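You operate a simulated robot arm through the tools that you are given. There is no shell and no other tool. Be economical: measure what you need, move in short steps, check, and stop when the job is done.

You are at the controls of a simulated robot arm. One attempt, no reset.

JOB
Pile some things up. At the end: the jam jar from the laundry table top is on the washer top; the green lentils tin from the laundry table top is on the washer top, with the plum jar (marked "PLUMS") from there on top of it and the yellow lemon half on top of that; whatever was shut is shut again. Leave all else as you found it, and nothing knocked over.

Only the result counts: the job must be done as asked and must still hold three seconds after the hand-in. Knocking over, shifting, dropping, spilling or breaking anything else fails it.

ROBOT AND FRAMES
A 7-joint arm with a two-finger parallel gripper, fixed in place. Base frame: the origin is at the foot of the arm, x ahead of it, y to its left, z up. Lengths are in m, angles in rad, forces in N, time in s.
Its first joint turns from -2.897 to 2.897 rad. Payload 4.4 kg.
The TCP is the grasp point between the finger pads, 0.023 m short of the fingertips. In the tool frame z runs along the fingers and y along their closing line. Largest opening 0.094 m; finger width 0.038, thickness 0.01; the body of the gripper, 0.054 by 0.096 m, starts 0.039 m behind the TCP.
Orientation is told as [roll, pitch, yaw] about the base's x, y, z axes, in that order, counted from this pose: with the fingers straight down and closing along the base's y, the tool's x points along the base's -x, its y along +y and its z along -z.

CONTROLS
- The arm moves only by the tool move_arm. Its argument "plan" is a list of rows, each a list of 7 numbers: the shift along the base's x, y, z in m, then the turn, a rotation vector about the base's x, y, z in rad, then the opening, from 0 (shut) to 1 (fully open). In form: [[x, y, z, ax, ay, az, jaw], ...]. A call has 1 to 8 rows; each row shifts and turns the commanded pose from where the row before left it. Each row takes 0.2 s and may step no farther than 0.05 m and 0.15 rad from the row before; otherwise, or with a gripper value out of range, the whole call is refused. Where a pose cannot be reached the arm comes as near as it can. A force on the tool above 40 N (or 10 N above the force at the start of the call, whichever is more), or a blocked arm, ends the call early, and 0.2 s more pass. The fingers move at their own pace (about 0.072 m/s each) and stop on an object; they squeeze with about 26 N. The grip force told is the motor's: it shows also when the fingers shut on nothing. Time passes only in rows, and 0.2 s behind the last, so rows that do not move let the fingers close. It gives the time, the measured TCP pose, the force on the tool (base axes), the opening and the grip force at its end, in the units of the frame above (readings bear some noise).
- Cameras (640 x 400 px; columns grow to the right, rows downward): "scene" is fixed at [0.2183, -0.6498, 1.6109]; the picture's right is [0.73, -0.69, 0.00], its down [-0.37, -0.39, -0.84] and it looks along [0.58, 0.61, -0.54] (base axes); focal length 334 px, centre (320, 200). "wrist" rides on the gripper at [0.086, 0.016, -0.074] in the tool frame; the picture's right is [-0.18, 0.98, 0.00], its down [-0.58, -0.11, -0.81] and it looks along [-0.79, -0.15, 0.59] (tool axes); focal length 243 px, centre (320, 200). There is no depth. A picture from a camera that has moved, and an enlarged one, comes with that camera's place and axes in the base frame and with its lens.
- get_image(camera): a new picture of that camera. The clock stands still meanwhile.
- zoom(camera, box): a new picture of the part [left, top, right, bottom] of that camera's present view, enlarged. The clock stands still meanwhile.
- close_job(): hands the job in; it is judged then, once.

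Go step by step. Nothing tells you positions but the pictures and the camera data: compare them with the known pose of the tool, close in by small moves and look again before you grip or let go. The budget is 120 turns and 64 pictures, counting those below and the enlarged ones. Unless the task says otherwise, let go and move clear before handing in, and close with one line.

The tools are called after ">>>" by a JSON object that holds its "fn" and its "kwargs". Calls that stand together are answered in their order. move_arm: Moves the arm, as the interface text tells. Its arguments: {"type":"object","properties":{"plan":{"type":"array","items":{"type":"array","items":{"type":"number"}}}},"required":["plan"]} The other tools are called the same way: get_image (camera) takes a picture; zoom (camera, box) takes an enlarged picture of a part of a camera's view; close_job () hands the job in.

At the start:

```text
time: 0.0
position: [0.6695, 0.0105, 1.3191]
tcp_rot: [0.0, 0.0, 0.0]
ft_force: [-0.3, 0.7, 0.1]
gripper_width: 0.0939
finger_force: 0.0
```

scene: 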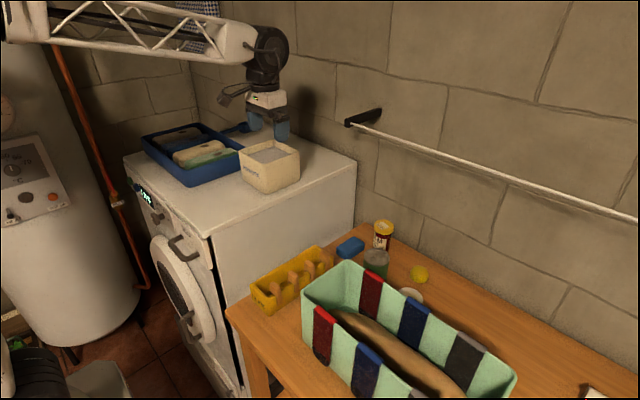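
wrist: 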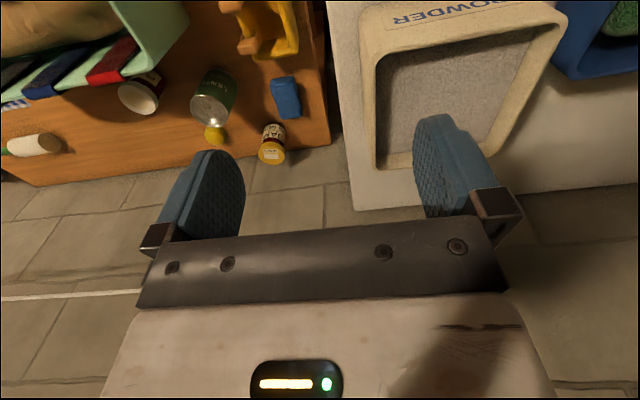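

I see the washer with a tray and a powder box, and a table with a basket, egg tray, tins, jars and a yellow lemon half. I'll zoom in to identify the objects.

>>> {"fn": "zoom", "kwargs": {"camera": "scene", "box": [320, 200, 480, 300]}}

>>> {"fn": "zoom", "kwargs": {"camera": "wrist", "box": [80, 40, 336, 200]}}

>>> {"fn": "zoom", "kwargs": {"camera": "scene", "box": [100, 100, 380, 275]}}

```text
4.00 times, centred on (400, 250) of scene
camera zoom: at [0.2183, -0.6498, 1.6109], right [0.73, -0.69, 0.0], down [-0.37, -0.39, -0.84], along [0.58, 0.61, -0.54], focal length 1334 px, centre (0, 0)
```

zoom: 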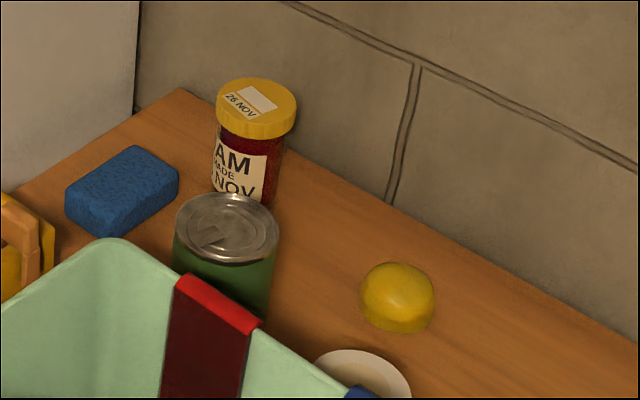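

```text
2.50 times, centred on (208, 120) of wrist
camera zoom: at [0.5816, 0.0253, 1.3931], right [0.18, 0.98, 0.0], down [0.58, -0.11, 0.81], along [0.79, -0.15, -0.59], focal length 606 px, centre (600, 400)
```

zoom: 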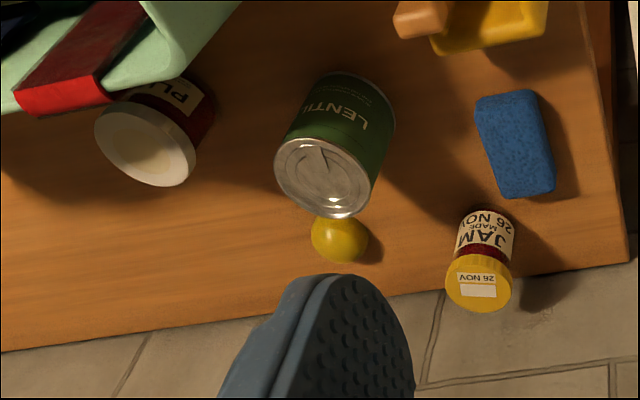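

```text
2.29 times, centred on (240, 188) of scene
camera zoom: at [0.2183, -0.6498, 1.6109], right [0.73, -0.69, 0.0], down [-0.37, -0.39, -0.84], along [0.58, 0.61, -0.54], focal length 762 px, centre (503, 229)
```

zoom: 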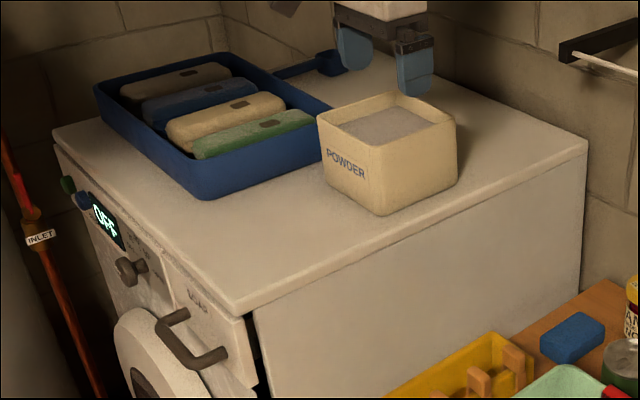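

Everything lies in the open. My estimates are: jam at about (0.962, -0.164), lid 0.963; lentils (0.822, -0.243), top 0.962; plum (0.785, -0.385); lemon (0.935, -0.335); washer top z≈1.09, free around x 0.46–0.66, y 0.02–0.25. I'm heading above the jam jar first.

>>> {"fn": "move_arm", "kwargs": {"plan": [[0.032, -0.02, -0.02, 0, 0, 0, 1], [0.032, -0.02, -0.025, 0, 0, 0, 1], [0.032, -0.02, -0.025, 0, 0, 0, 1], [0.032, -0.02, -0.025, 0, 0, 0, 1], [0.032, -0.022, -0.025, 0, 0, 0, 1], [0.032, -0.024, -0.025, 0, 0, 0, 1], [0.032, -0.024, -0.025, 0, 0, 0, 1], [0.03, -0.024, -0.025, 0, 0, 0, 1]]}}

>>> {"fn": "get_image", "kwargs": {"camera": "wrist"}}

>>> {"fn": "get_image", "kwargs": {"camera": "scene"}}

```text
time: 1.8
position: [0.8669, -0.117, 1.1687]
tcp_rot: [-0.005, -0.007, 0.033]
ft_force: [0.4, -0.5, 0.0]
gripper_width: 0.0938
finger_force: 0.1
```

```text
58 pictures are left
camera wrist: at [0.7786, -0.1055, 1.2432], right [0.15, 0.99, 0.0], down [0.58, -0.09, 0.81], along [0.8, -0.12, -0.59], focal length 243 px, centre (320, 200)
```

wrist: 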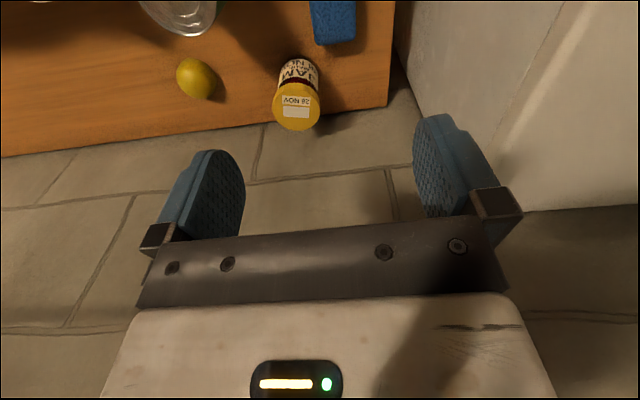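

```text
57 pictures are left
```

scene: 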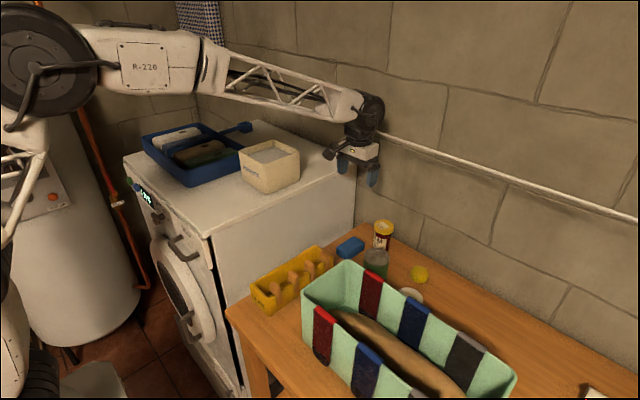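

The arm is lagging behind the command, and there is a towel rail on the wall to keep clear of. I'll let the arm settle.

>>> {"fn": "move_arm", "kwargs": {"plan": [[0, 0, 0, 0, 0, 0, 1], [0, 0, 0, 0, 0, 0, 1]]}}

>>> {"fn": "get_image", "kwargs": {"camera": "wrist"}}

>>> {"fn": "zoom", "kwargs": {"camera": "scene", "box": [280, 70, 520, 220]}}

```text
time: 2.4
position: [0.8683, -0.118, 1.1701]
tcp_rot: [-0.005, -0.006, 0.034]
ft_force: [-0.7, -0.6, 0.2]
gripper_width: 0.0943
finger_force: 0.1
```

```text
56 pictures are left
camera wrist: at [0.7788, -0.1064, 1.2437], right [0.15, 0.99, 0.0], down [0.58, -0.09, 0.81], along [0.8, -0.13, -0.59], focal length 243 px, centre (320, 200)
```

wrist: 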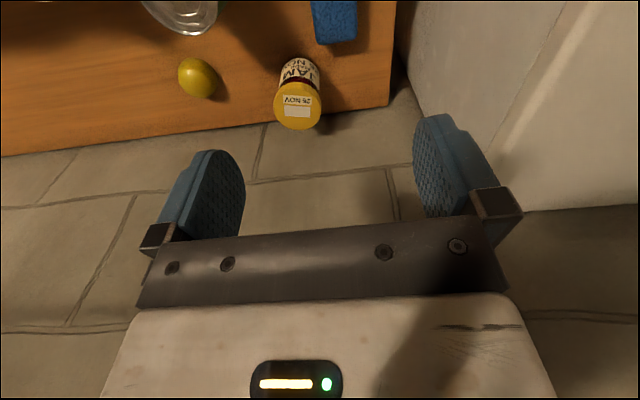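

```text
2.67 times, centred on (400, 145) of scene
camera zoom: at [0.2183, -0.6498, 1.6109], right [0.73, -0.69, 0.0], down [-0.37, -0.39, -0.84], along [0.58, 0.61, -0.54], focal length 889 px, centre (107, 347)
```

zoom: 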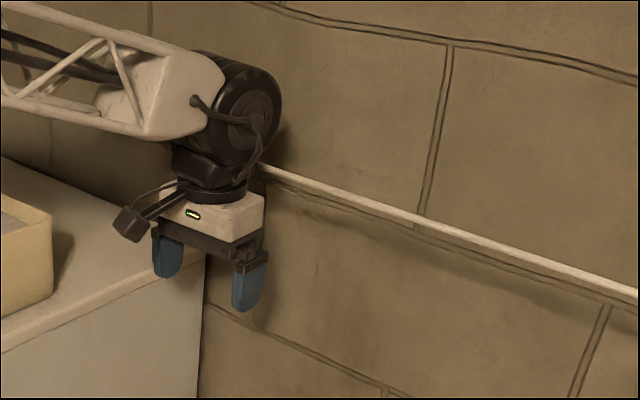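

The arm stalled because the wrist touched the towel rail (about x 0.945, z 1.27), so I must keep x low when high. I'll back off, take the lentils first, and test turning the hand about so the camera clears the basket.

>>> {"fn": "move_arm", "kwargs": {"plan": [[-0.05, 0, 0, 0, 0, 0, 1], [-0.05, 0, 0, 0, 0, 0, 1], [-0.02, -0.03, 0.03, 0, 0, 0.1, 1], [0, -0.03, 0, 0, 0, 0.15, 1], [0, -0.02, 0, 0, 0, 0.15, 1], [0, 0, 0, 0, 0, 0.15, 1], [0, 0, 0, 0, 0, 0.15, 1], [0, 0, 0, 0, 0, 0.15, 1]]}}

```text
time: 4.2
position: [0.802, -0.2456, 1.1539]
tcp_rot: [0.001, 0.0, 0.853]
ft_force: [-0.2, -0.4, 0.0]
gripper_width: 0.0942
finger_force: 0.0
```

Yaw turns freely, and the commanded pose had run on ahead of the arm. I'll continue the yaw with a bit more distance from the rail.

>>> {"fn": "move_arm", "kwargs": {"plan": [[-0.04, 0.02, 0, 0, 0, 0.15, 1], [-0.02, 0.02, 0, 0, 0, 0.15, 1], [0, 0, 0, 0, 0, 0.15, 1], [0, 0, 0, 0, 0, 0.15, 1], [0, 0, 0, 0, 0, 0.15, 1], [0, 0, 0, 0, 0, 0.15, 1], [0, 0, 0, 0, 0, 0.15, 1], [0, 0, 0, 0, 0, 0.15, 1]]}}

```text
time: 6.0
position: [0.7436, -0.2038, 1.1538]
tcp_rot: [-0.001, 0.0, 2.053]
ft_force: [0.1, -0.4, 0.2]
gripper_width: 0.0938
finger_force: 0.1
```

>>> {"fn": "move_arm", "kwargs": {"plan": [[0, 0, 0, 0, 0, 0.15, 1], [0, 0, 0, 0, 0, 0.15, 1], [0, 0, 0, 0, 0, 0.15, 1], [0, 0, 0, 0, 0, 0.15, 1], [0, 0, 0, 0, 0, 0.15, 1], [0, 0, 0, 0, 0, 0.15, 1], [0, 0, 0, 0, 0, 0.15, 1], [0, 0, 0, 0, 0, 0, 1]]}}

>>> {"fn": "get_image", "kwargs": {"camera": "wrist"}}

>>> {"fn": "get_image", "kwargs": {"camera": "scene"}}

```text
time: 7.8
position: [0.743, -0.2033, 1.1537]
tcp_rot: [0.006, -0.002, 2.74]
ft_force: [-0.4, 0.0, 0.2]
gripper_width: 0.0943
finger_force: 0.0
out of reach, approached as far as the arm can: row 5, 6, 7
```

```text
54 pictures are left
camera wrist: at [0.8158, -0.2527, 1.2286], right [-0.55, -0.83, 0.01], down [-0.49, 0.33, 0.81], along [-0.67, 0.44, -0.59], focal length 243 px, centre (320, 200)
```

wrist: 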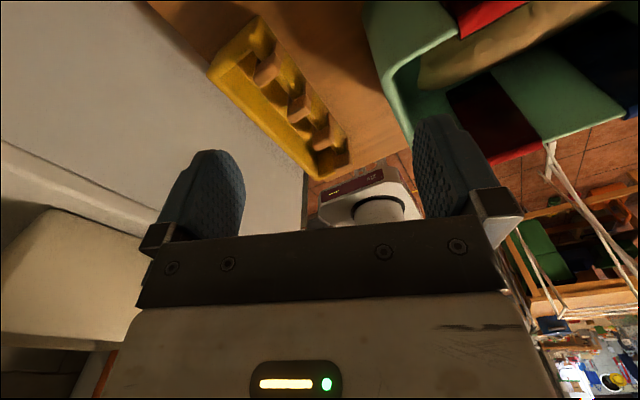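

```text
53 pictures are left
```

scene: 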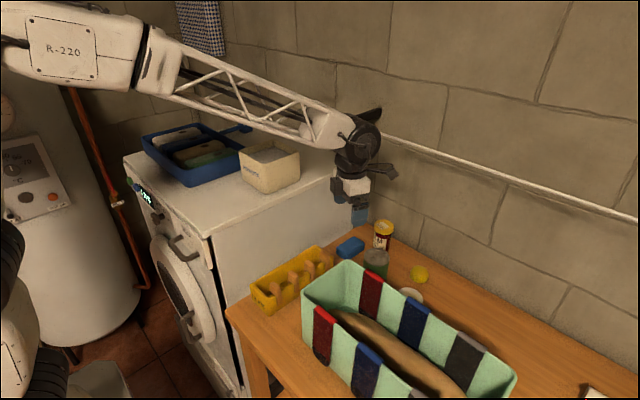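

The yaw limit is about 2.74 here, so I'll use about 2.4, which still keeps the camera on the wall side. Turning back a little and moving over the lentils.

>>> {"fn": "move_arm", "kwargs": {"plan": [[0, 0, 0, 0, 0, -0.15, 1], [0, 0, 0, 0, 0, -0.15, 1], [0.02, -0.01, -0.01, 0, 0, -0.15, 1], [0.02, -0.01, -0.01, 0, 0, -0.15, 1], [0.02, -0.01, -0.01, 0, 0, -0.1, 1], [0.019, -0.01, -0.01, 0, 0, 0, 1], [0, 0, 0, 0, 0, 0, 1]]}}

>>> {"fn": "get_image", "kwargs": {"camera": "wrist"}}

>>> {"fn": "zoom", "kwargs": {"camera": "scene", "box": [280, 120, 480, 320]}}

```text
time: 9.4
position: [0.8235, -0.244, 1.1131]
tcp_rot: [0.005, 0.0, 2.04]
ft_force: [0.4, 0.3, 0.2]
gripper_width: 0.0938
finger_force: 0.0
```

```text
52 pictures are left
camera wrist: at [0.8471, -0.3295, 1.188], right [-0.96, -0.28, 0.01], down [-0.16, 0.57, 0.81], along [-0.23, 0.77, -0.59], focal length 243 px, centre (320, 200)
```

wrist: 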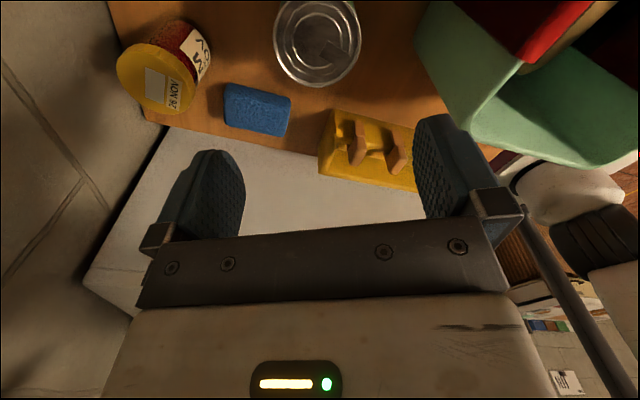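

```text
2.00 times, centred on (380, 220) of scene
camera zoom: at [0.2183, -0.6498, 1.6109], right [0.73, -0.69, 0.0], down [-0.37, -0.39, -0.84], along [0.58, 0.61, -0.54], focal length 667 px, centre (200, 160)
```

zoom: 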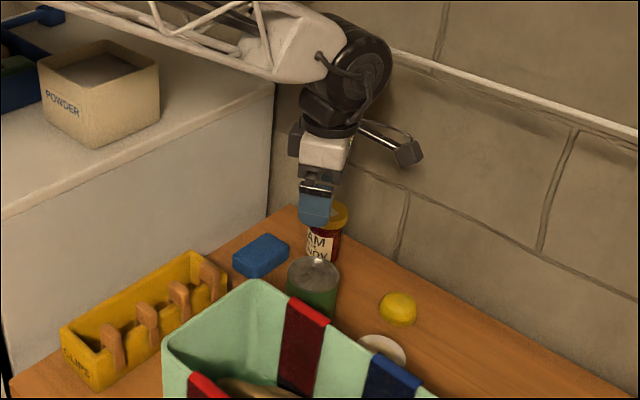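

The lentils tin is confirmed at about (0.824, -0.247). I'm centred above it with room for both fingers, so I'll descend.

>>> {"fn": "move_arm", "kwargs": {"plan": [[0, -0.002, -0.045, 0, 0, 0, 1], [0, 0, -0.045, 0, 0, 0, 1], [0, 0, -0.03, 0, 0, 0, 1], [0, 0, 0, 0, 0, 0, 1]]}}

>>> {"fn": "get_image", "kwargs": {"camera": "wrist"}}

>>> {"fn": "zoom", "kwargs": {"camera": "scene", "box": [320, 190, 440, 310]}}

```text
time: 10.4
position: [0.8223, -0.2456, 0.9921]
tcp_rot: [0.004, 0.001, 2.041]
ft_force: [0.7, 0.2, 0.3]
gripper_width: 0.0938
finger_force: 0.0
```

```text
50 pictures are left
camera wrist: at [0.8463, -0.3321, 1.0663], right [-0.96, -0.28, 0.01], down [-0.16, 0.57, 0.81], along [-0.23, 0.77, -0.59], focal length 243 px, centre (320, 200)
```

wrist: 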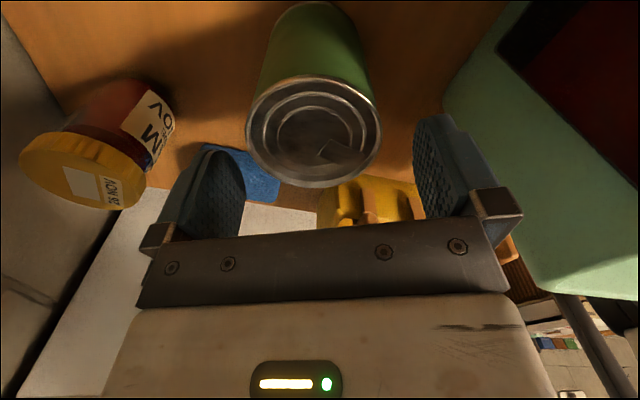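

```text
3.33 times, centred on (380, 250) of scene
camera zoom: at [0.2183, -0.6498, 1.6109], right [0.73, -0.69, 0.0], down [-0.37, -0.39, -0.84], along [0.58, 0.61, -0.54], focal length 1112 px, centre (120, 33)
```

zoom: 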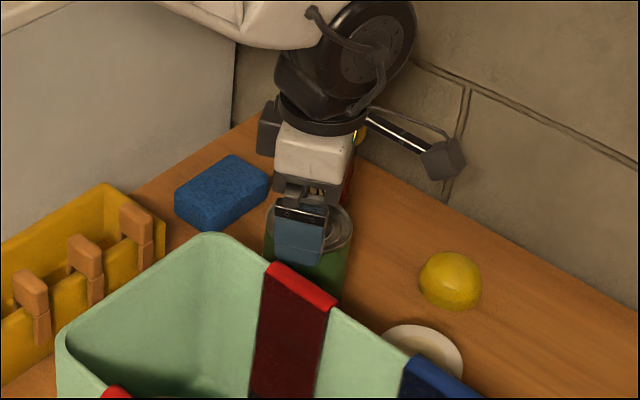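

The tin is centred between the fingers. I'll make a small correction, then go down to grip height and close.

>>> {"fn": "move_arm", "kwargs": {"plan": [[0.002, -0.004, -0.03, 0, 0, 0, 1], [0, 0, -0.026, 0, 0, 0, 1], [0, 0, 0, 0, 0, 0, 1], [0, 0, 0, 0, 0, 0, 0], [0, 0, 0, 0, 0, 0, 0], [0, 0, 0, 0, 0, 0, 0]]}}

>>> {"fn": "get_image", "kwargs": {"camera": "wrist"}}

```text
time: 11.8
position: [0.8229, -0.2479, 0.9363]
tcp_rot: [0.005, 0.001, 2.04]
ft_force: [1.2, 1.2, 2.0]
gripper_width: 0.0731
finger_force: 26.0
```

```text
48 pictures are left
camera wrist: at [0.8485, -0.3345, 1.011], right [-0.96, -0.28, 0.01], down [-0.16, 0.57, 0.81], along [-0.23, 0.77, -0.59], focal length 243 px, centre (320, 200)
```

wrist: 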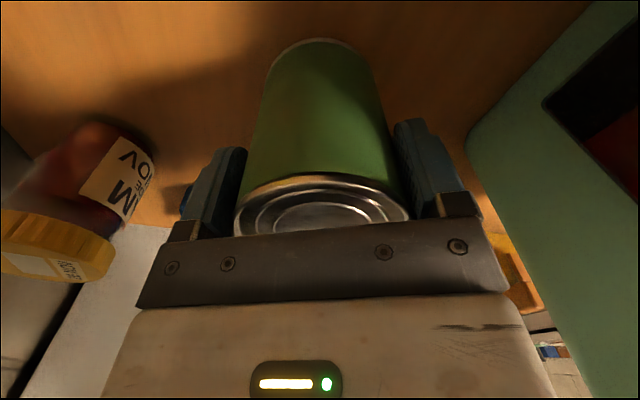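

The tin is gripped (0.073 m wide). Lifting and pulling back from the rail.

>>> {"fn": "move_arm", "kwargs": {"plan": [[0, 0, 0.045, 0, 0, 0, 0], [0, 0, 0.049, 0, 0, 0, 0], [0, 0, 0.049, 0, 0, 0, 0], [-0.01, 0, 0.048, 0, 0, 0, 0], [-0.02, 0, 0.045, 0, 0, 0, 0], [-0.03, 0.01, 0.037, 0, 0, 0, 0], [-0.04, 0.02, 0.02, 0, 0, 0, 0], [-0.04, 0.028, 0, 0, 0, 0, 0]]}}

```text
time: 13.6
position: [0.6834, -0.1921, 1.2297]
tcp_rot: [0.007, 0.001, 2.041]
ft_force: [-0.6, 0.0, -5.1]
gripper_width: 0.0728
finger_force: 26.3
```

Holding well. Carrying it across to the washer's front free area.

>>> {"fn": "move_arm", "kwargs": {"plan": [[-0.02, 0.045, 0, 0, 0, 0, 0], [-0.02, 0.045, 0, 0, 0, 0, 0], [-0.02, 0.045, 0, 0, 0, 0, 0], [-0.02, 0.045, 0, 0, 0, 0, 0], [-0.02, 0.045, 0, 0, 0, 0, 0], [-0.02, 0.045, 0, 0, 0, 0, 0], [-0.015, 0.045, 0, 0, 0, 0, 0], [-0.015, 0.045, 0, 0, 0, 0, 0]]}}

>>> {"fn": "get_image", "kwargs": {"camera": "scene"}}

>>> {"fn": "get_image", "kwargs": {"camera": "wrist"}}

```text
time: 15.4
position: [0.5325, 0.1707, 1.2295]
tcp_rot: [0.007, 0.0, 2.039]
ft_force: [0.4, 0.1, -4.3]
gripper_width: 0.0731
finger_force: 25.9
```

```text
47 pictures are left
```

scene: 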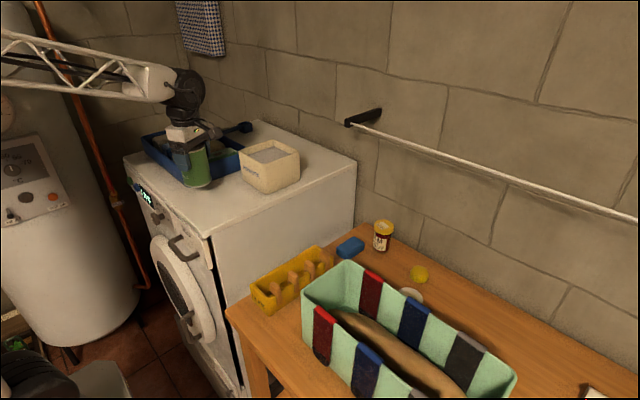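

```text
46 pictures are left
camera wrist: at [0.5564, 0.0845, 1.3038], right [-0.96, -0.28, 0.01], down [-0.16, 0.57, 0.81], along [-0.23, 0.77, -0.59], focal length 243 px, centre (320, 200)
```

wrist: 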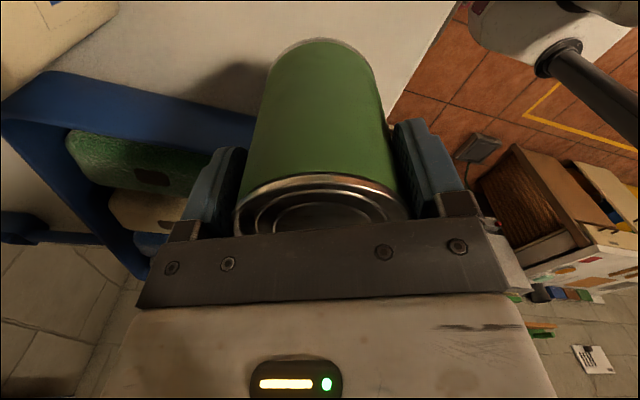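

I'm over the washer; the tray rim is a bit close, so I'll shift 3 cm toward −y and lower.

>>> {"fn": "move_arm", "kwargs": {"plan": [[0, -0.03, 0, 0, 0, 0, 0], [0, 0, -0.025, 0, 0, 0, 0], [0, 0, -0.02, 0, 0, 0, 0], [0, 0, 0, 0, 0, 0, 0]]}}

>>> {"fn": "zoom", "kwargs": {"camera": "scene", "box": [120, 80, 320, 240]}}

```text
time: 16.4
position: [0.5336, 0.1391, 1.1851]
tcp_rot: [0.006, -0.001, 2.04]
ft_force: [-0.8, 0.4, -4.7]
gripper_width: 0.0728
finger_force: 25.7
```

```text
2.50 times, centred on (220, 160) of scene
camera zoom: at [0.2183, -0.6498, 1.6109], right [0.73, -0.69, 0.0], down [-0.37, -0.39, -0.84], along [0.58, 0.61, -0.54], focal length 834 px, centre (570, 300)
```

zoom: 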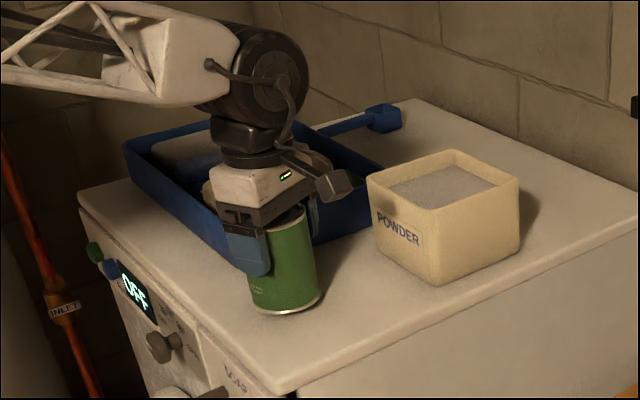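

Nearly down, with a shadow just below the tin. I'll lower in small steps and watch the force.

>>> {"fn": "move_arm", "kwargs": {"plan": [[0, 0, -0.006, 0, 0, 0, 0], [0, 0, -0.006, 0, 0, 0, 0], [0, 0, 0, 0, 0, 0, 0]]}}

```text
time: 17.2
position: [0.5338, 0.1384, 1.1744]
tcp_rot: [0.005, 0.003, 2.041]
ft_force: [-1.6, -3.2, 22.7]
gripper_width: 0.073
finger_force: 26.1
```

The tin is on the washer top (contact at TCP 1.174). I'll ease up slightly, release and rise.

>>> {"fn": "move_arm", "kwargs": {"plan": [[0, 0, 0.001, 0, 0, 0, 0], [0, 0, 0, 0, 0, 0, 1], [0, 0, 0, 0, 0, 0, 1], [0, 0, 0, 0, 0, 0, 1], [0, 0, 0.04, 0, 0, 0, 1], [0, 0, 0.04, 0, 0, 0, 1], [0, 0, 0, 0, 0, 0, 1]]}}

>>> {"fn": "get_image", "kwargs": {"camera": "wrist"}}

>>> {"fn": "zoom", "kwargs": {"camera": "scene", "box": [120, 80, 320, 240]}}

```text
time: 18.8
position: [0.5333, 0.135, 1.2554]
tcp_rot: [0.007, -0.001, 2.041]
ft_force: [1.0, -1.0, 0.0]
gripper_width: 0.0939
finger_force: 0.0
```

```text
44 pictures are left
camera wrist: at [0.5573, 0.0503, 1.3292], right [-0.96, -0.28, 0.01], down [-0.16, 0.57, 0.81], along [-0.23, 0.77, -0.59], focal length 243 px, centre (320, 200)
```

wrist: 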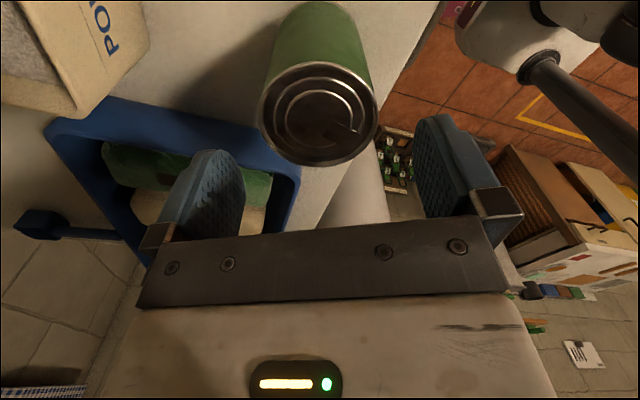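

```text
2.50 times, centred on (220, 160) of scene
camera zoom: at [0.2183, -0.6498, 1.6109], right [0.73, -0.69, 0.0], down [-0.37, -0.39, -0.84], along [0.58, 0.61, -0.54], focal length 834 px, centre (570, 300)
```

zoom: 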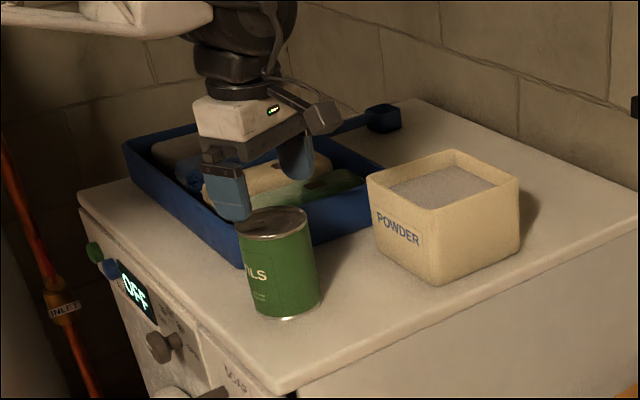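

The tin stands upright at about (0.535, 0.133). Now to the plum jar, with a bit more yaw on the way.

>>> {"fn": "move_arm", "kwargs": {"plan": [[0.015, -0.045, 0.01, 0, 0, 0, 1], [0.015, -0.045, 0, 0, 0, 0.0, 1], [0.02, -0.045, 0, 0, 0, 0.06, 1], [0.02, -0.045, 0, 0, 0, 0.06, 1], [0.02, -0.045, 0, 0, 0, 0.06, 1], [0.02, -0.045, 0, 0, 0, 0.06, 1], [0.02, -0.045, -0.01, 0, 0, 0.06, 1], [0.02, -0.045, -0.01, 0, 0, 0.06, 1]]}}

>>> {"fn": "move_arm", "kwargs": {"plan": [[0.02, -0.045, -0.01, 0, 0, 0.06, 1], [0.025, -0.04, -0.01, 0, 0, 0.06, 1], [0.025, -0.04, -0.01, 0, 0, 0, 1], [0.02, -0.02, -0.02, 0, 0, 0, 1], [0, 0, 0, 0, 0, 0, 1]]}}

>>> {"fn": "get_image", "kwargs": {"camera": "wrist"}}

>>> {"fn": "zoom", "kwargs": {"camera": "scene", "box": [300, 120, 500, 320]}}

```text
refused: row 7 steps farther than a row can; nothing moved
```

```text
refused: row 1 steps farther than a row can; nothing moved
```

```text
42 pictures are left
camera wrist: at [0.5573, 0.0503, 1.3292], right [-0.96, -0.28, 0.01], down [-0.16, 0.57, 0.81], along [-0.23, 0.77, -0.59], focal length 243 px, centre (320, 200)
```

wrist: 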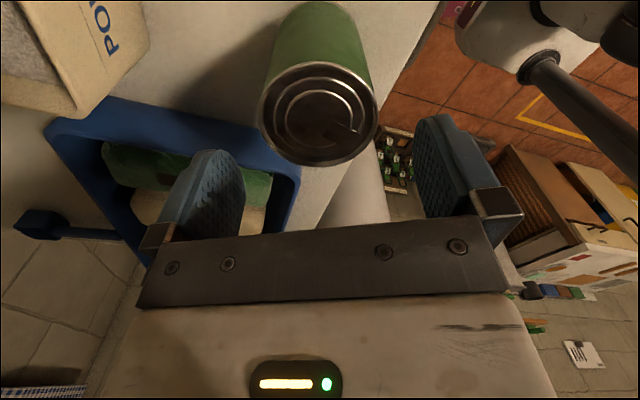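

```text
2.00 times, centred on (400, 220) of scene
camera zoom: at [0.2183, -0.6498, 1.6109], right [0.73, -0.69, 0.0], down [-0.37, -0.39, -0.84], along [0.58, 0.61, -0.54], focal length 667 px, centre (160, 160)
```

zoom: 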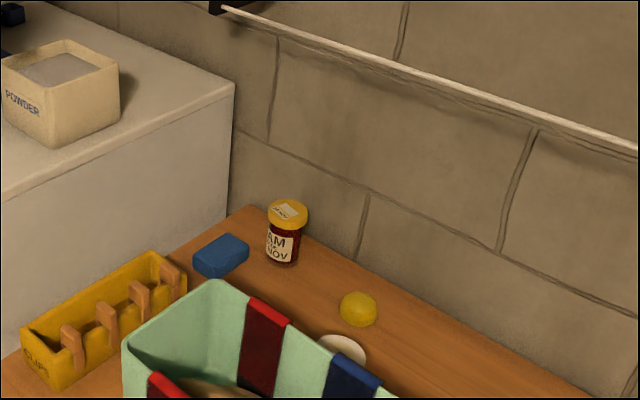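

A row was too long and both calls were refused. I'll resend the transit with shorter rows.

>>> {"fn": "move_arm", "kwargs": {"plan": [[0.015, -0.045, 0.01, 0, 0, 0, 1], [0.015, -0.045, 0, 0, 0, 0.0, 1], [0.02, -0.045, 0, 0, 0, 0.06, 1], [0.02, -0.045, 0, 0, 0, 0.06, 1], [0.02, -0.045, 0, 0, 0, 0.06, 1], [0.02, -0.045, 0, 0, 0, 0.06, 1], [0.02, -0.045, 0, 0, 0, 0.06, 1], [0.02, -0.045, 0, 0, 0, 0.06, 1]]}}

>>> {"fn": "move_arm", "kwargs": {"plan": [[0.02, -0.04, -0.02, 0, 0, 0.06, 1], [0.02, -0.04, -0.02, 0, 0, 0.06, 1], [0.02, -0.04, -0.02, 0, 0, 0, 1], [0.03, -0.025, -0.02, 0, 0, 0, 1], [0, 0, 0, 0, 0, 0, 1]]}}

>>> {"fn": "get_image", "kwargs": {"camera": "wrist"}}

>>> {"fn": "zoom", "kwargs": {"camera": "scene", "box": [300, 120, 500, 320]}}

```text
time: 20.6
position: [0.6828, -0.2225, 1.2653]
tcp_rot: [0.005, 0.001, 2.402]
ft_force: [0.2, 0.1, 0.0]
gripper_width: 0.0939
finger_force: 0.1
```

```text
time: 21.8
position: [0.7729, -0.3669, 1.1837]
tcp_rot: [0.007, 0.001, 2.52]
ft_force: [-0.7, 0.2, -0.4]
gripper_width: 0.0936
finger_force: 0.0
```

```text
40 pictures are left
camera wrist: at [0.8328, -0.4306, 1.2587], right [-0.72, -0.69, 0.01], down [-0.41, 0.43, 0.81], along [-0.56, 0.58, -0.59], focal length 243 px, centre (320, 200)
```

wrist: 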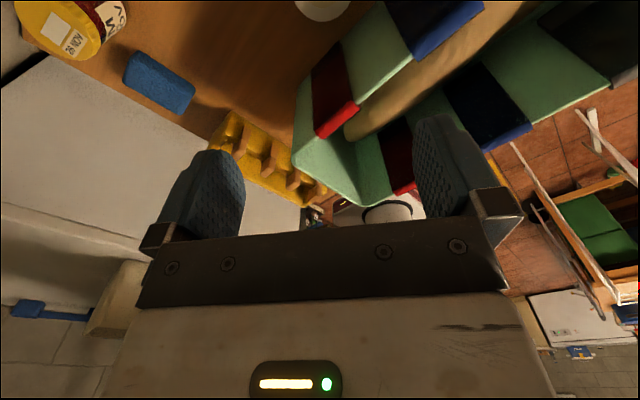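

```text
2.00 times, centred on (400, 220) of scene
camera zoom: at [0.2183, -0.6498, 1.6109], right [0.73, -0.69, 0.0], down [-0.37, -0.39, -0.84], along [0.58, 0.61, -0.54], focal length 667 px, centre (160, 160)
```

zoom: 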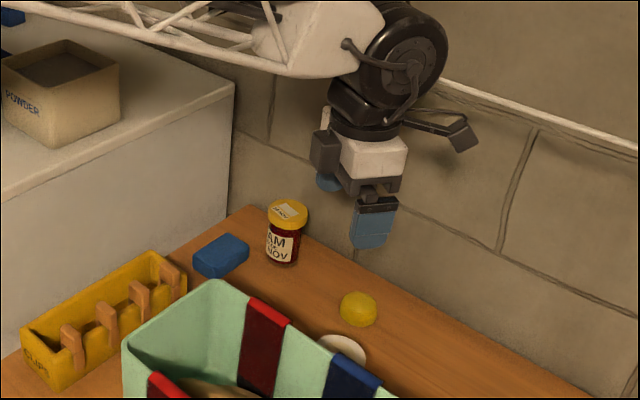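

Plum lid at about (0.776, -0.375); the basket rim is at x≈0.70, leaving about 2.5 cm for the finger. I'll descend part way and check.

>>> {"fn": "move_arm", "kwargs": {"plan": [[0.004, -0.008, -0.045, 0, 0, 0, 1], [0, 0, -0.049, 0, 0, 0, 1], [0, 0, -0.049, 0, 0, 0, 1], [0, 0, -0.02, 0, 0, 0, 1], [0, 0, 0, 0, 0, 0, 1]]}}

>>> {"fn": "get_image", "kwargs": {"camera": "wrist"}}

>>> {"fn": "zoom", "kwargs": {"camera": "scene", "box": [330, 180, 480, 300]}}

```text
time: 23.0
position: [0.78, -0.372, 1.0216]
tcp_rot: [0.007, 0.003, 2.521]
ft_force: [-0.6, -0.3, 0.3]
gripper_width: 0.0941
finger_force: 0.1
```

```text
38 pictures are left
camera wrist: at [0.8391, -0.4376, 1.0963], right [-0.72, -0.69, 0.01], down [-0.41, 0.43, 0.81], along [-0.56, 0.58, -0.59], focal length 243 px, centre (320, 200)
```

wrist: 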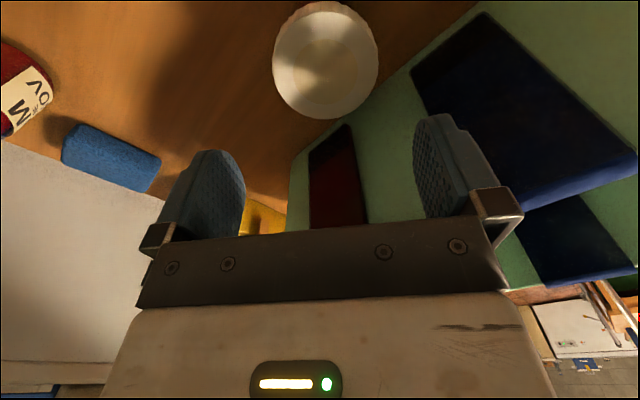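

```text
3.33 times, centred on (405, 240) of scene
camera zoom: at [0.2183, -0.6498, 1.6109], right [0.73, -0.69, 0.0], down [-0.37, -0.39, -0.84], along [0.58, 0.61, -0.54], focal length 1112 px, centre (37, 67)
```

zoom: 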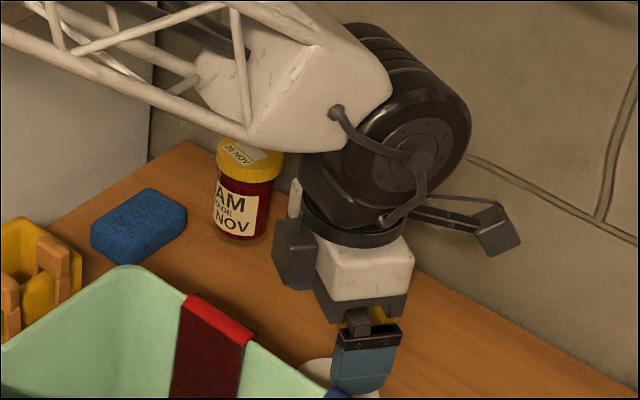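

The lid is slightly further toward −y than I am. Intersecting rays puts the jar at about (0.786, -0.388), top 0.935. Correcting and lowering partly.

>>> {"fn": "move_arm", "kwargs": {"plan": [[0.006, -0.015, 0, 0, 0, 0, 1], [0, 0, -0.03, 0, 0, 0, 1], [0, 0, -0.02, 0, 0, 0, 1], [0, 0, 0, 0, 0, 0, 1]]}}

>>> {"fn": "get_image", "kwargs": {"camera": "wrist"}}

```text
time: 24.0
position: [0.7854, -0.3892, 0.9703]
tcp_rot: [0.004, 0.001, 2.522]
ft_force: [0.5, 0.1, -0.4]
gripper_width: 0.0942
finger_force: 0.1
```

```text
36 pictures are left
camera wrist: at [0.8444, -0.4537, 1.0453], right [-0.72, -0.69, 0.01], down [-0.41, 0.43, 0.81], along [-0.56, 0.58, -0.59], focal length 243 px, centre (320, 200)
```

wrist: 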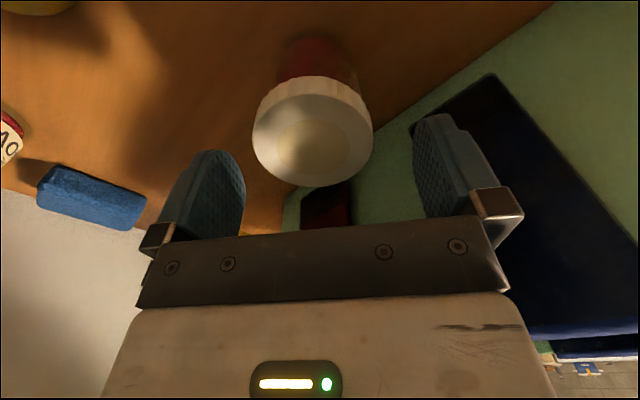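

Centred over the lid (top ≈0.936). Lowering to grip height and closing.

>>> {"fn": "move_arm", "kwargs": {"plan": [[0.002, 0.002, -0.03, 0, 0, 0, 1], [0, 0, -0.025, 0, 0, 0, 1], [0, 0, 0, 0, 0, 0, 1], [0, 0, 0, 0, 0, 0, 0], [0, 0, 0, 0, 0, 0, 0], [0, 0, 0, 0, 0, 0, 0]]}}

>>> {"fn": "get_image", "kwargs": {"camera": "wrist"}}

```text
time: 25.4
position: [0.7868, -0.3884, 0.9164]
tcp_rot: [0.005, -0.001, 2.522]
ft_force: [1.0, -0.7, 0.1]
gripper_width: 0.0639
finger_force: 25.8
```

```text
35 pictures are left
camera wrist: at [0.8467, -0.4525, 0.9907], right [-0.72, -0.69, 0.01], down [-0.41, 0.43, 0.81], along [-0.56, 0.58, -0.59], focal length 243 px, centre (320, 200)
```

wrist: 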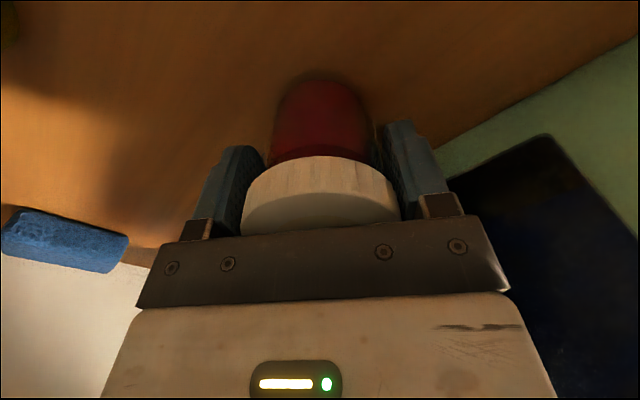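

Plum jar gripped by the lid (0.064 m). Lifting and pulling back.

>>> {"fn": "move_arm", "kwargs": {"plan": [[0, 0, 0.04, 0, 0, 0, 0], [0, 0, 0.048, 0, 0, 0, 0], [0, 0, 0.049, 0, 0, 0, 0], [-0.01, 0, 0.048, 0, 0, 0, 0], [-0.02, 0.01, 0.044, 0, 0, 0, 0], [-0.02, 0.02, 0.04, 0, 0, 0, 0], [-0.02, 0.02, 0.04, 0, 0, 0, 0], [-0.02, 0.02, 0.04, 0, 0, 0, 0]]}}

>>> {"fn": "move_arm", "kwargs": {"plan": [[-0.02, 0.03, 0.03, 0, 0, 0, 0], [-0.018, 0.045, 0, 0, 0, 0, 0], [-0.018, 0.045, 0, 0, 0, 0, 0], [-0.018, 0.045, 0, 0, 0, 0, 0], [-0.018, 0.045, 0, 0, 0, 0, 0], [-0.018, 0.045, 0, 0, 0, 0, 0], [-0.018, 0.045, 0, 0, 0, 0, 0], [-0.018, 0.045, 0, 0, 0, 0, 0]]}}

>>> {"fn": "get_image", "kwargs": {"camera": "scene"}}

```text
time: 27.2
position: [0.6967, -0.3198, 1.2636]
tcp_rot: [0.008, -0.003, 2.521]
ft_force: [0.7, 0.5, -3.3]
gripper_width: 0.0637
finger_force: 26.3
```

```text
time: 29.0
position: [0.5489, 0.028, 1.2961]
tcp_rot: [0.008, -0.001, 2.519]
ft_force: [-0.7, -0.7, -1.5]
gripper_width: 0.0638
finger_force: 26.3
```

```text
34 pictures are left
```

scene: 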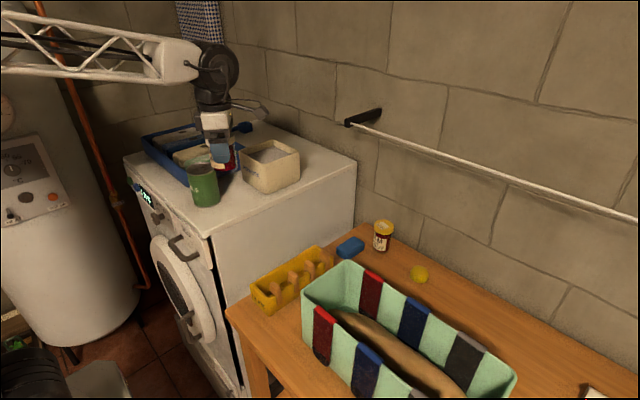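

The jar's bottom is about 4 cm above the tin. Moving to above the tin's centre.

>>> {"fn": "move_arm", "kwargs": {"plan": [[-0.005, 0.04, 0, 0, 0, 0, 0], [-0.005, 0.04, 0, 0, 0, 0, 0], [-0.004, 0.025, 0, 0, 0, 0, 0], [0, 0, 0, 0, 0, 0, 0], [0, 0, 0, 0, 0, 0, 0]]}}

>>> {"fn": "zoom", "kwargs": {"camera": "scene", "box": [150, 110, 270, 230]}}

>>> {"fn": "get_image", "kwargs": {"camera": "wrist"}}

```text
time: 30.2
position: [0.5377, 0.1332, 1.2965]
tcp_rot: [0.004, -0.001, 2.521]
ft_force: [-0.5, 0.0, -1.7]
gripper_width: 0.0637
finger_force: 26.2
```

```text
3.33 times, centred on (210, 170) of scene
camera zoom: at [0.2183, -0.6498, 1.6109], right [0.73, -0.69, 0.0], down [-0.37, -0.39, -0.84], along [0.58, 0.61, -0.54], focal length 1112 px, centre (687, 300)
```

zoom: 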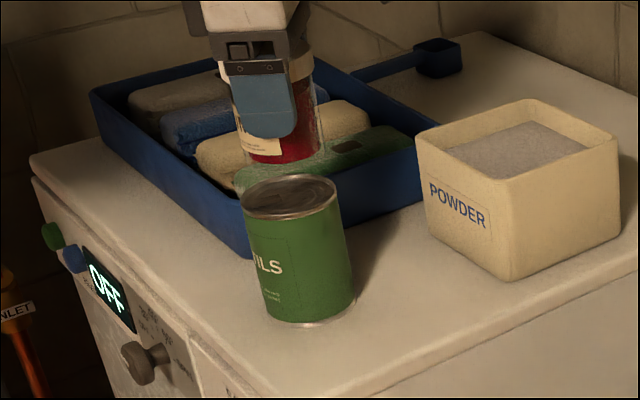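

```text
32 pictures are left
camera wrist: at [0.5968, 0.0676, 1.3698], right [-0.72, -0.69, 0.01], down [-0.41, 0.43, 0.81], along [-0.56, 0.58, -0.59], focal length 243 px, centre (320, 200)
```

wrist: 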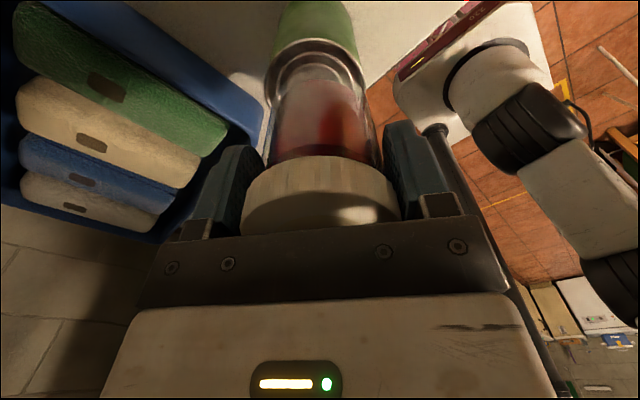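

The jar looks aligned over the tin within a few mm in both views. Lowering gently to contact.

>>> {"fn": "move_arm", "kwargs": {"plan": [[0, 0, -0.02, 0, 0, 0, 0], [0, 0, -0.01, 0, 0, 0, 0], [0, 0, -0.004, 0, 0, 0, 0], [0, 0, 0, 0, 0, 0, 0]]}}

>>> {"fn": "zoom", "kwargs": {"camera": "scene", "box": [150, 110, 270, 230]}}

```text
time: 31.2
position: [0.5377, 0.132, 1.2616]
tcp_rot: [0.006, 0.001, 2.523]
ft_force: [0.3, -0.4, -1.7]
gripper_width: 0.0642
finger_force: 26.2
```

```text
3.33 times, centred on (210, 170) of scene
camera zoom: at [0.2183, -0.6498, 1.6109], right [0.73, -0.69, 0.0], down [-0.37, -0.39, -0.84], along [0.58, 0.61, -0.54], focal length 1112 px, centre (687, 300)
```

zoom: 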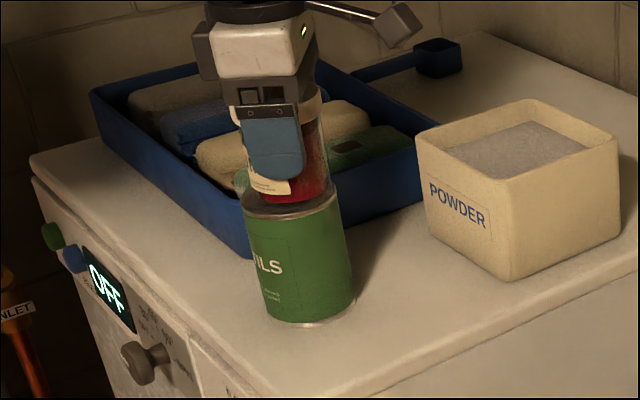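

>>> {"fn": "move_arm", "kwargs": {"plan": [[0, 0, -0.003, 0, 0, 0, 0], [0, 0, -0.003, 0, 0, 0, 0], [0, 0, 0, 0, 0, 0, 0]]}}

```text
time: 32.0
position: [0.5377, 0.1325, 1.2567]
tcp_rot: [0.005, 0.001, 2.523]
ft_force: [2.1, -0.2, 17.2]
gripper_width: 0.0639
finger_force: 26.2
```

The plum jar is in contact with the tin (17 N). I'll ease by 1 mm, release and rise.

>>> {"fn": "move_arm", "kwargs": {"plan": [[0, 0, 0.001, 0, 0, 0, 0], [0, 0, 0, 0, 0, 0, 1], [0, 0, 0, 0, 0, 0, 1], [0, 0, 0, 0, 0, 0, 1], [0, 0, 0.04, 0, 0, 0, 1], [0, 0, 0.04, 0, 0, 0, 1], [0, 0, 0, 0, 0, 0, 1]]}}

>>> {"fn": "get_image", "kwargs": {"camera": "wrist"}}

>>> {"fn": "zoom", "kwargs": {"camera": "scene", "box": [150, 110, 270, 230]}}

```text
time: 33.6
position: [0.5361, 0.1346, 1.3362]
tcp_rot: [0.007, -0.002, 2.521]
ft_force: [-0.3, -0.1, 0.4]
gripper_width: 0.0939
finger_force: 0.0
```

```text
30 pictures are left
camera wrist: at [0.5957, 0.0701, 1.4113], right [-0.72, -0.69, 0.01], down [-0.41, 0.43, 0.81], along [-0.56, 0.58, -0.59], focal length 243 px, centre (320, 200)
```

wrist: 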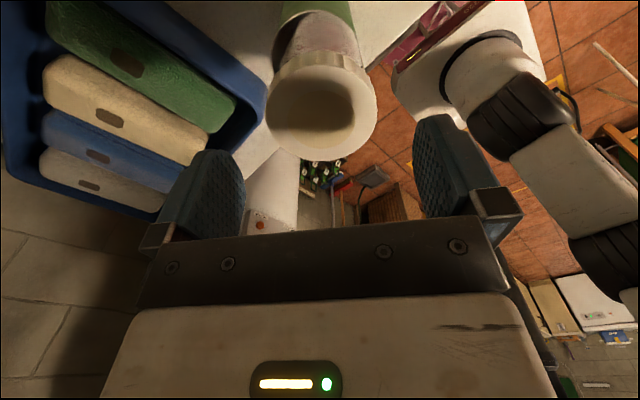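

```text
3.33 times, centred on (210, 170) of scene
camera zoom: at [0.2183, -0.6498, 1.6109], right [0.73, -0.69, 0.0], down [-0.37, -0.39, -0.84], along [0.58, 0.61, -0.54], focal length 1112 px, centre (687, 300)
```

zoom: 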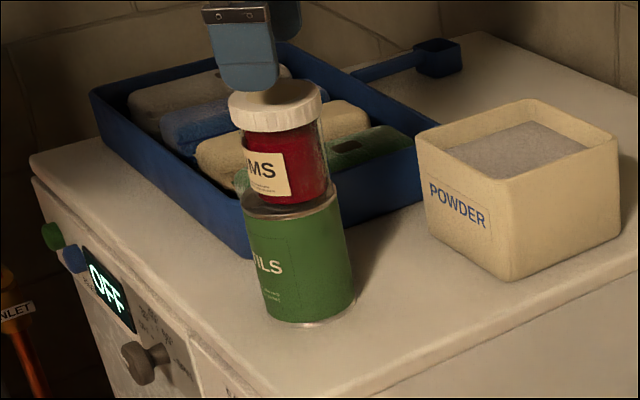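

The plum jar is stacked well. Next is the jam jar, with the hand turned back to yaw 0 on the way out and the rail kept in mind.

>>> {"fn": "move_arm", "kwargs": {"plan": [[0.01, -0.03, 0, 0, 0, -0.15, 1], [0.02, -0.03, 0, 0, 0, -0.15, 1], [0.02, -0.03, 0, 0, 0, -0.15, 1], [0.02, -0.03, 0, 0, 0, -0.15, 1], [0.02, -0.03, 0, 0, 0, -0.15, 1], [0.02, -0.03, 0, 0, 0, -0.15, 1], [0.02, -0.03, 0, 0, 0, -0.15, 1], [0.02, -0.03, 0, 0, 0, -0.15, 1]]}}

>>> {"fn": "move_arm", "kwargs": {"plan": [[0.005, -0.01, -0.02, 0, 0, -0.15, 1], [0.005, -0.01, -0.025, 0, 0, -0.15, 1], [0.005, -0.01, -0.025, 0, 0, -0.15, 1], [0.005, -0.01, -0.025, 0, 0, -0.15, 1], [0, -0.01, -0.025, 0, 0, -0.15, 1], [0, -0.009, -0.025, 0, 0, -0.15, 1], [0, 0, -0.025, 0, 0, -0.15, 1], [0, 0, -0.02, 0, 0, -0.15, 1]]}}

```text
time: 35.4
position: [0.6869, -0.1073, 1.3372]
tcp_rot: [0.005, -0.001, 1.321]
ft_force: [-1.0, -0.1, 0.8]
gripper_width: 0.094
finger_force: 0.0
```

```text
time: 37.2
position: [0.7064, -0.1672, 1.1467]
tcp_rot: [0.005, 0.0, 0.119]
ft_force: [0.7, 0.5, -0.2]
gripper_width: 0.0939
finger_force: 0.0
```

Now tilting the fingers forward by 0.4 rad, so the wrist stays behind the rail, and moving in.

>>> {"fn": "move_arm", "kwargs": {"plan": [[0.02, 0, 0, 0, 0, -0.119, 1], [0.03, 0, 0, 0, -0.14, 0, 1], [0.04, 0, -0.01, 0, -0.14, 0, 1], [0.04, 0.001, -0.02, 0, -0.12, 0, 1], [0.02, 0.001, -0.02, 0, 0, 0, 1], [0, 0, 0, 0, 0, 0, 1]]}}

>>> {"fn": "get_image", "kwargs": {"camera": "wrist"}}

>>> {"fn": "zoom", "kwargs": {"camera": "scene", "box": [300, 120, 460, 280]}}

```text
time: 38.6
position: [0.8572, -0.1635, 1.097]
tcp_rot: [0.006, -0.4, 0.002]
ft_force: [-0.7, 0.4, 0.0]
gripper_width: 0.0941
finger_force: 0.1
```

```text
28 pictures are left
camera wrist: at [0.7475, -0.1495, 1.1316], right [0.16, 0.98, 0.08], down [0.22, -0.11, 0.97], along [0.96, -0.14, -0.24], focal length 243 px, centre (320, 200)
```

wrist: 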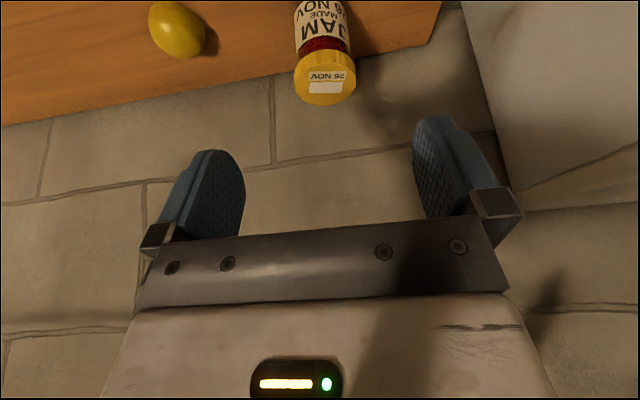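

```text
2.50 times, centred on (380, 200) of scene
camera zoom: at [0.2183, -0.6498, 1.6109], right [0.73, -0.69, 0.0], down [-0.37, -0.39, -0.84], along [0.58, 0.61, -0.54], focal length 834 px, centre (170, 200)
```

zoom: 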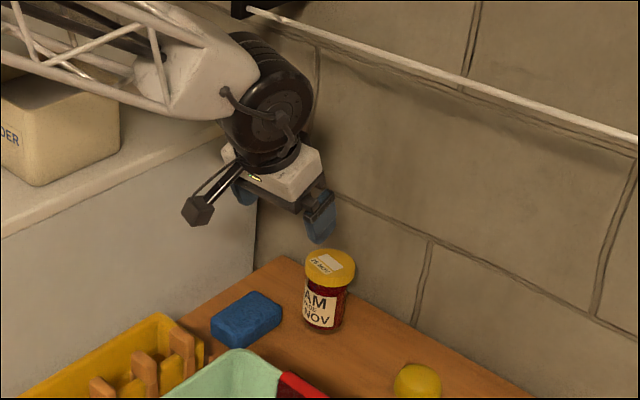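

Jam confirmed at about (0.956, -0.166), lid top 0.963. I'll line up, then come in along the finger axis part way.

>>> {"fn": "move_arm", "kwargs": {"plan": [[0.034, -0.002, 0, 0, 0, 0, 1], [0.0147, 0, -0.035, 0, 0, 0, 1], [0.0147, 0, -0.035, 0, 0, 0, 1], [0.0147, 0, -0.035, 0, 0, 0, 1], [0, 0, 0, 0, 0, 0, 1], [0, 0, 0, 0, 0, 0, 1]]}}

>>> {"fn": "get_image", "kwargs": {"camera": "wrist"}}

>>> {"fn": "zoom", "kwargs": {"camera": "scene", "box": [300, 120, 460, 280]}}

```text
time: 40.0
position: [0.9348, -0.1666, 0.9916]
tcp_rot: [0.007, -0.4, 0.002]
ft_force: [0.4, 0.0, -0.3]
gripper_width: 0.0941
finger_force: 0.0
```

```text
26 pictures are left
camera wrist: at [0.824, -0.1518, 1.0264], right [0.16, 0.98, 0.08], down [0.22, -0.11, 0.97], along [0.96, -0.14, -0.24], focal length 243 px, centre (320, 200)
```

wrist: 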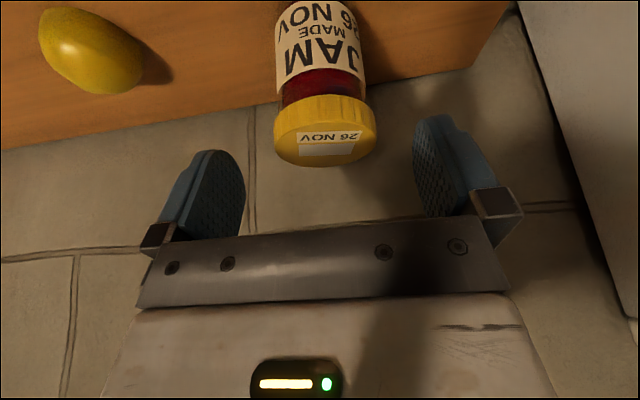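

```text
2.50 times, centred on (380, 200) of scene
camera zoom: at [0.2183, -0.6498, 1.6109], right [0.73, -0.69, 0.0], down [-0.37, -0.39, -0.84], along [0.58, 0.61, -0.54], focal length 834 px, centre (170, 200)
```

zoom: 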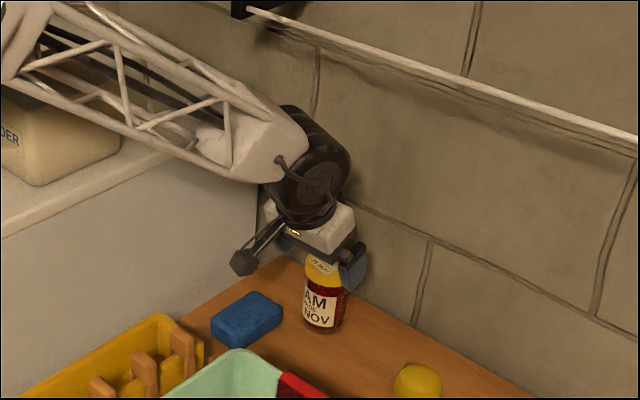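

Aligned as predicted. Final 5 cm along the axis, then close.

>>> {"fn": "move_arm", "kwargs": {"plan": [[0.01, 0.001, -0.023, 0, 0, 0, 1], [0.01, 0, -0.023, 0, 0, 0, 1], [0, 0, 0, 0, 0, 0, 1], [0, 0, 0, 0, 0, 0, 0], [0, 0, 0, 0, 0, 0, 0], [0, 0, 0, 0, 0, 0, 0]]}}

>>> {"fn": "get_image", "kwargs": {"camera": "wrist"}}

```text
time: 41.4
position: [0.9556, -0.1662, 0.9464]
tcp_rot: [0.006, -0.4, 0.002]
ft_force: [1.2, 0.0, -0.1]
gripper_width: 0.0627
finger_force: 25.9
```

```text
24 pictures are left
camera wrist: at [0.8448, -0.1511, 0.981], right [0.16, 0.98, 0.08], down [0.22, -0.11, 0.97], along [0.96, -0.14, -0.24], focal length 243 px, centre (320, 200)
```

wrist: 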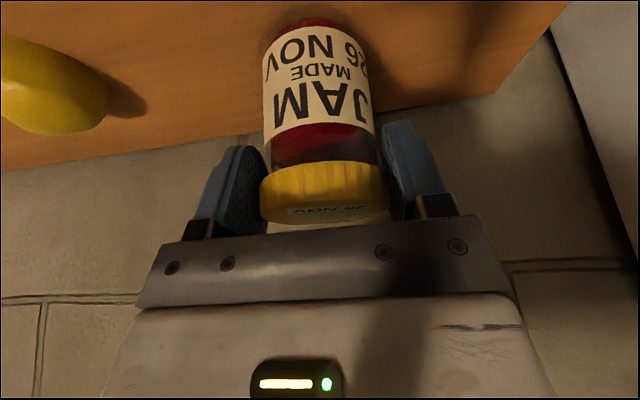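

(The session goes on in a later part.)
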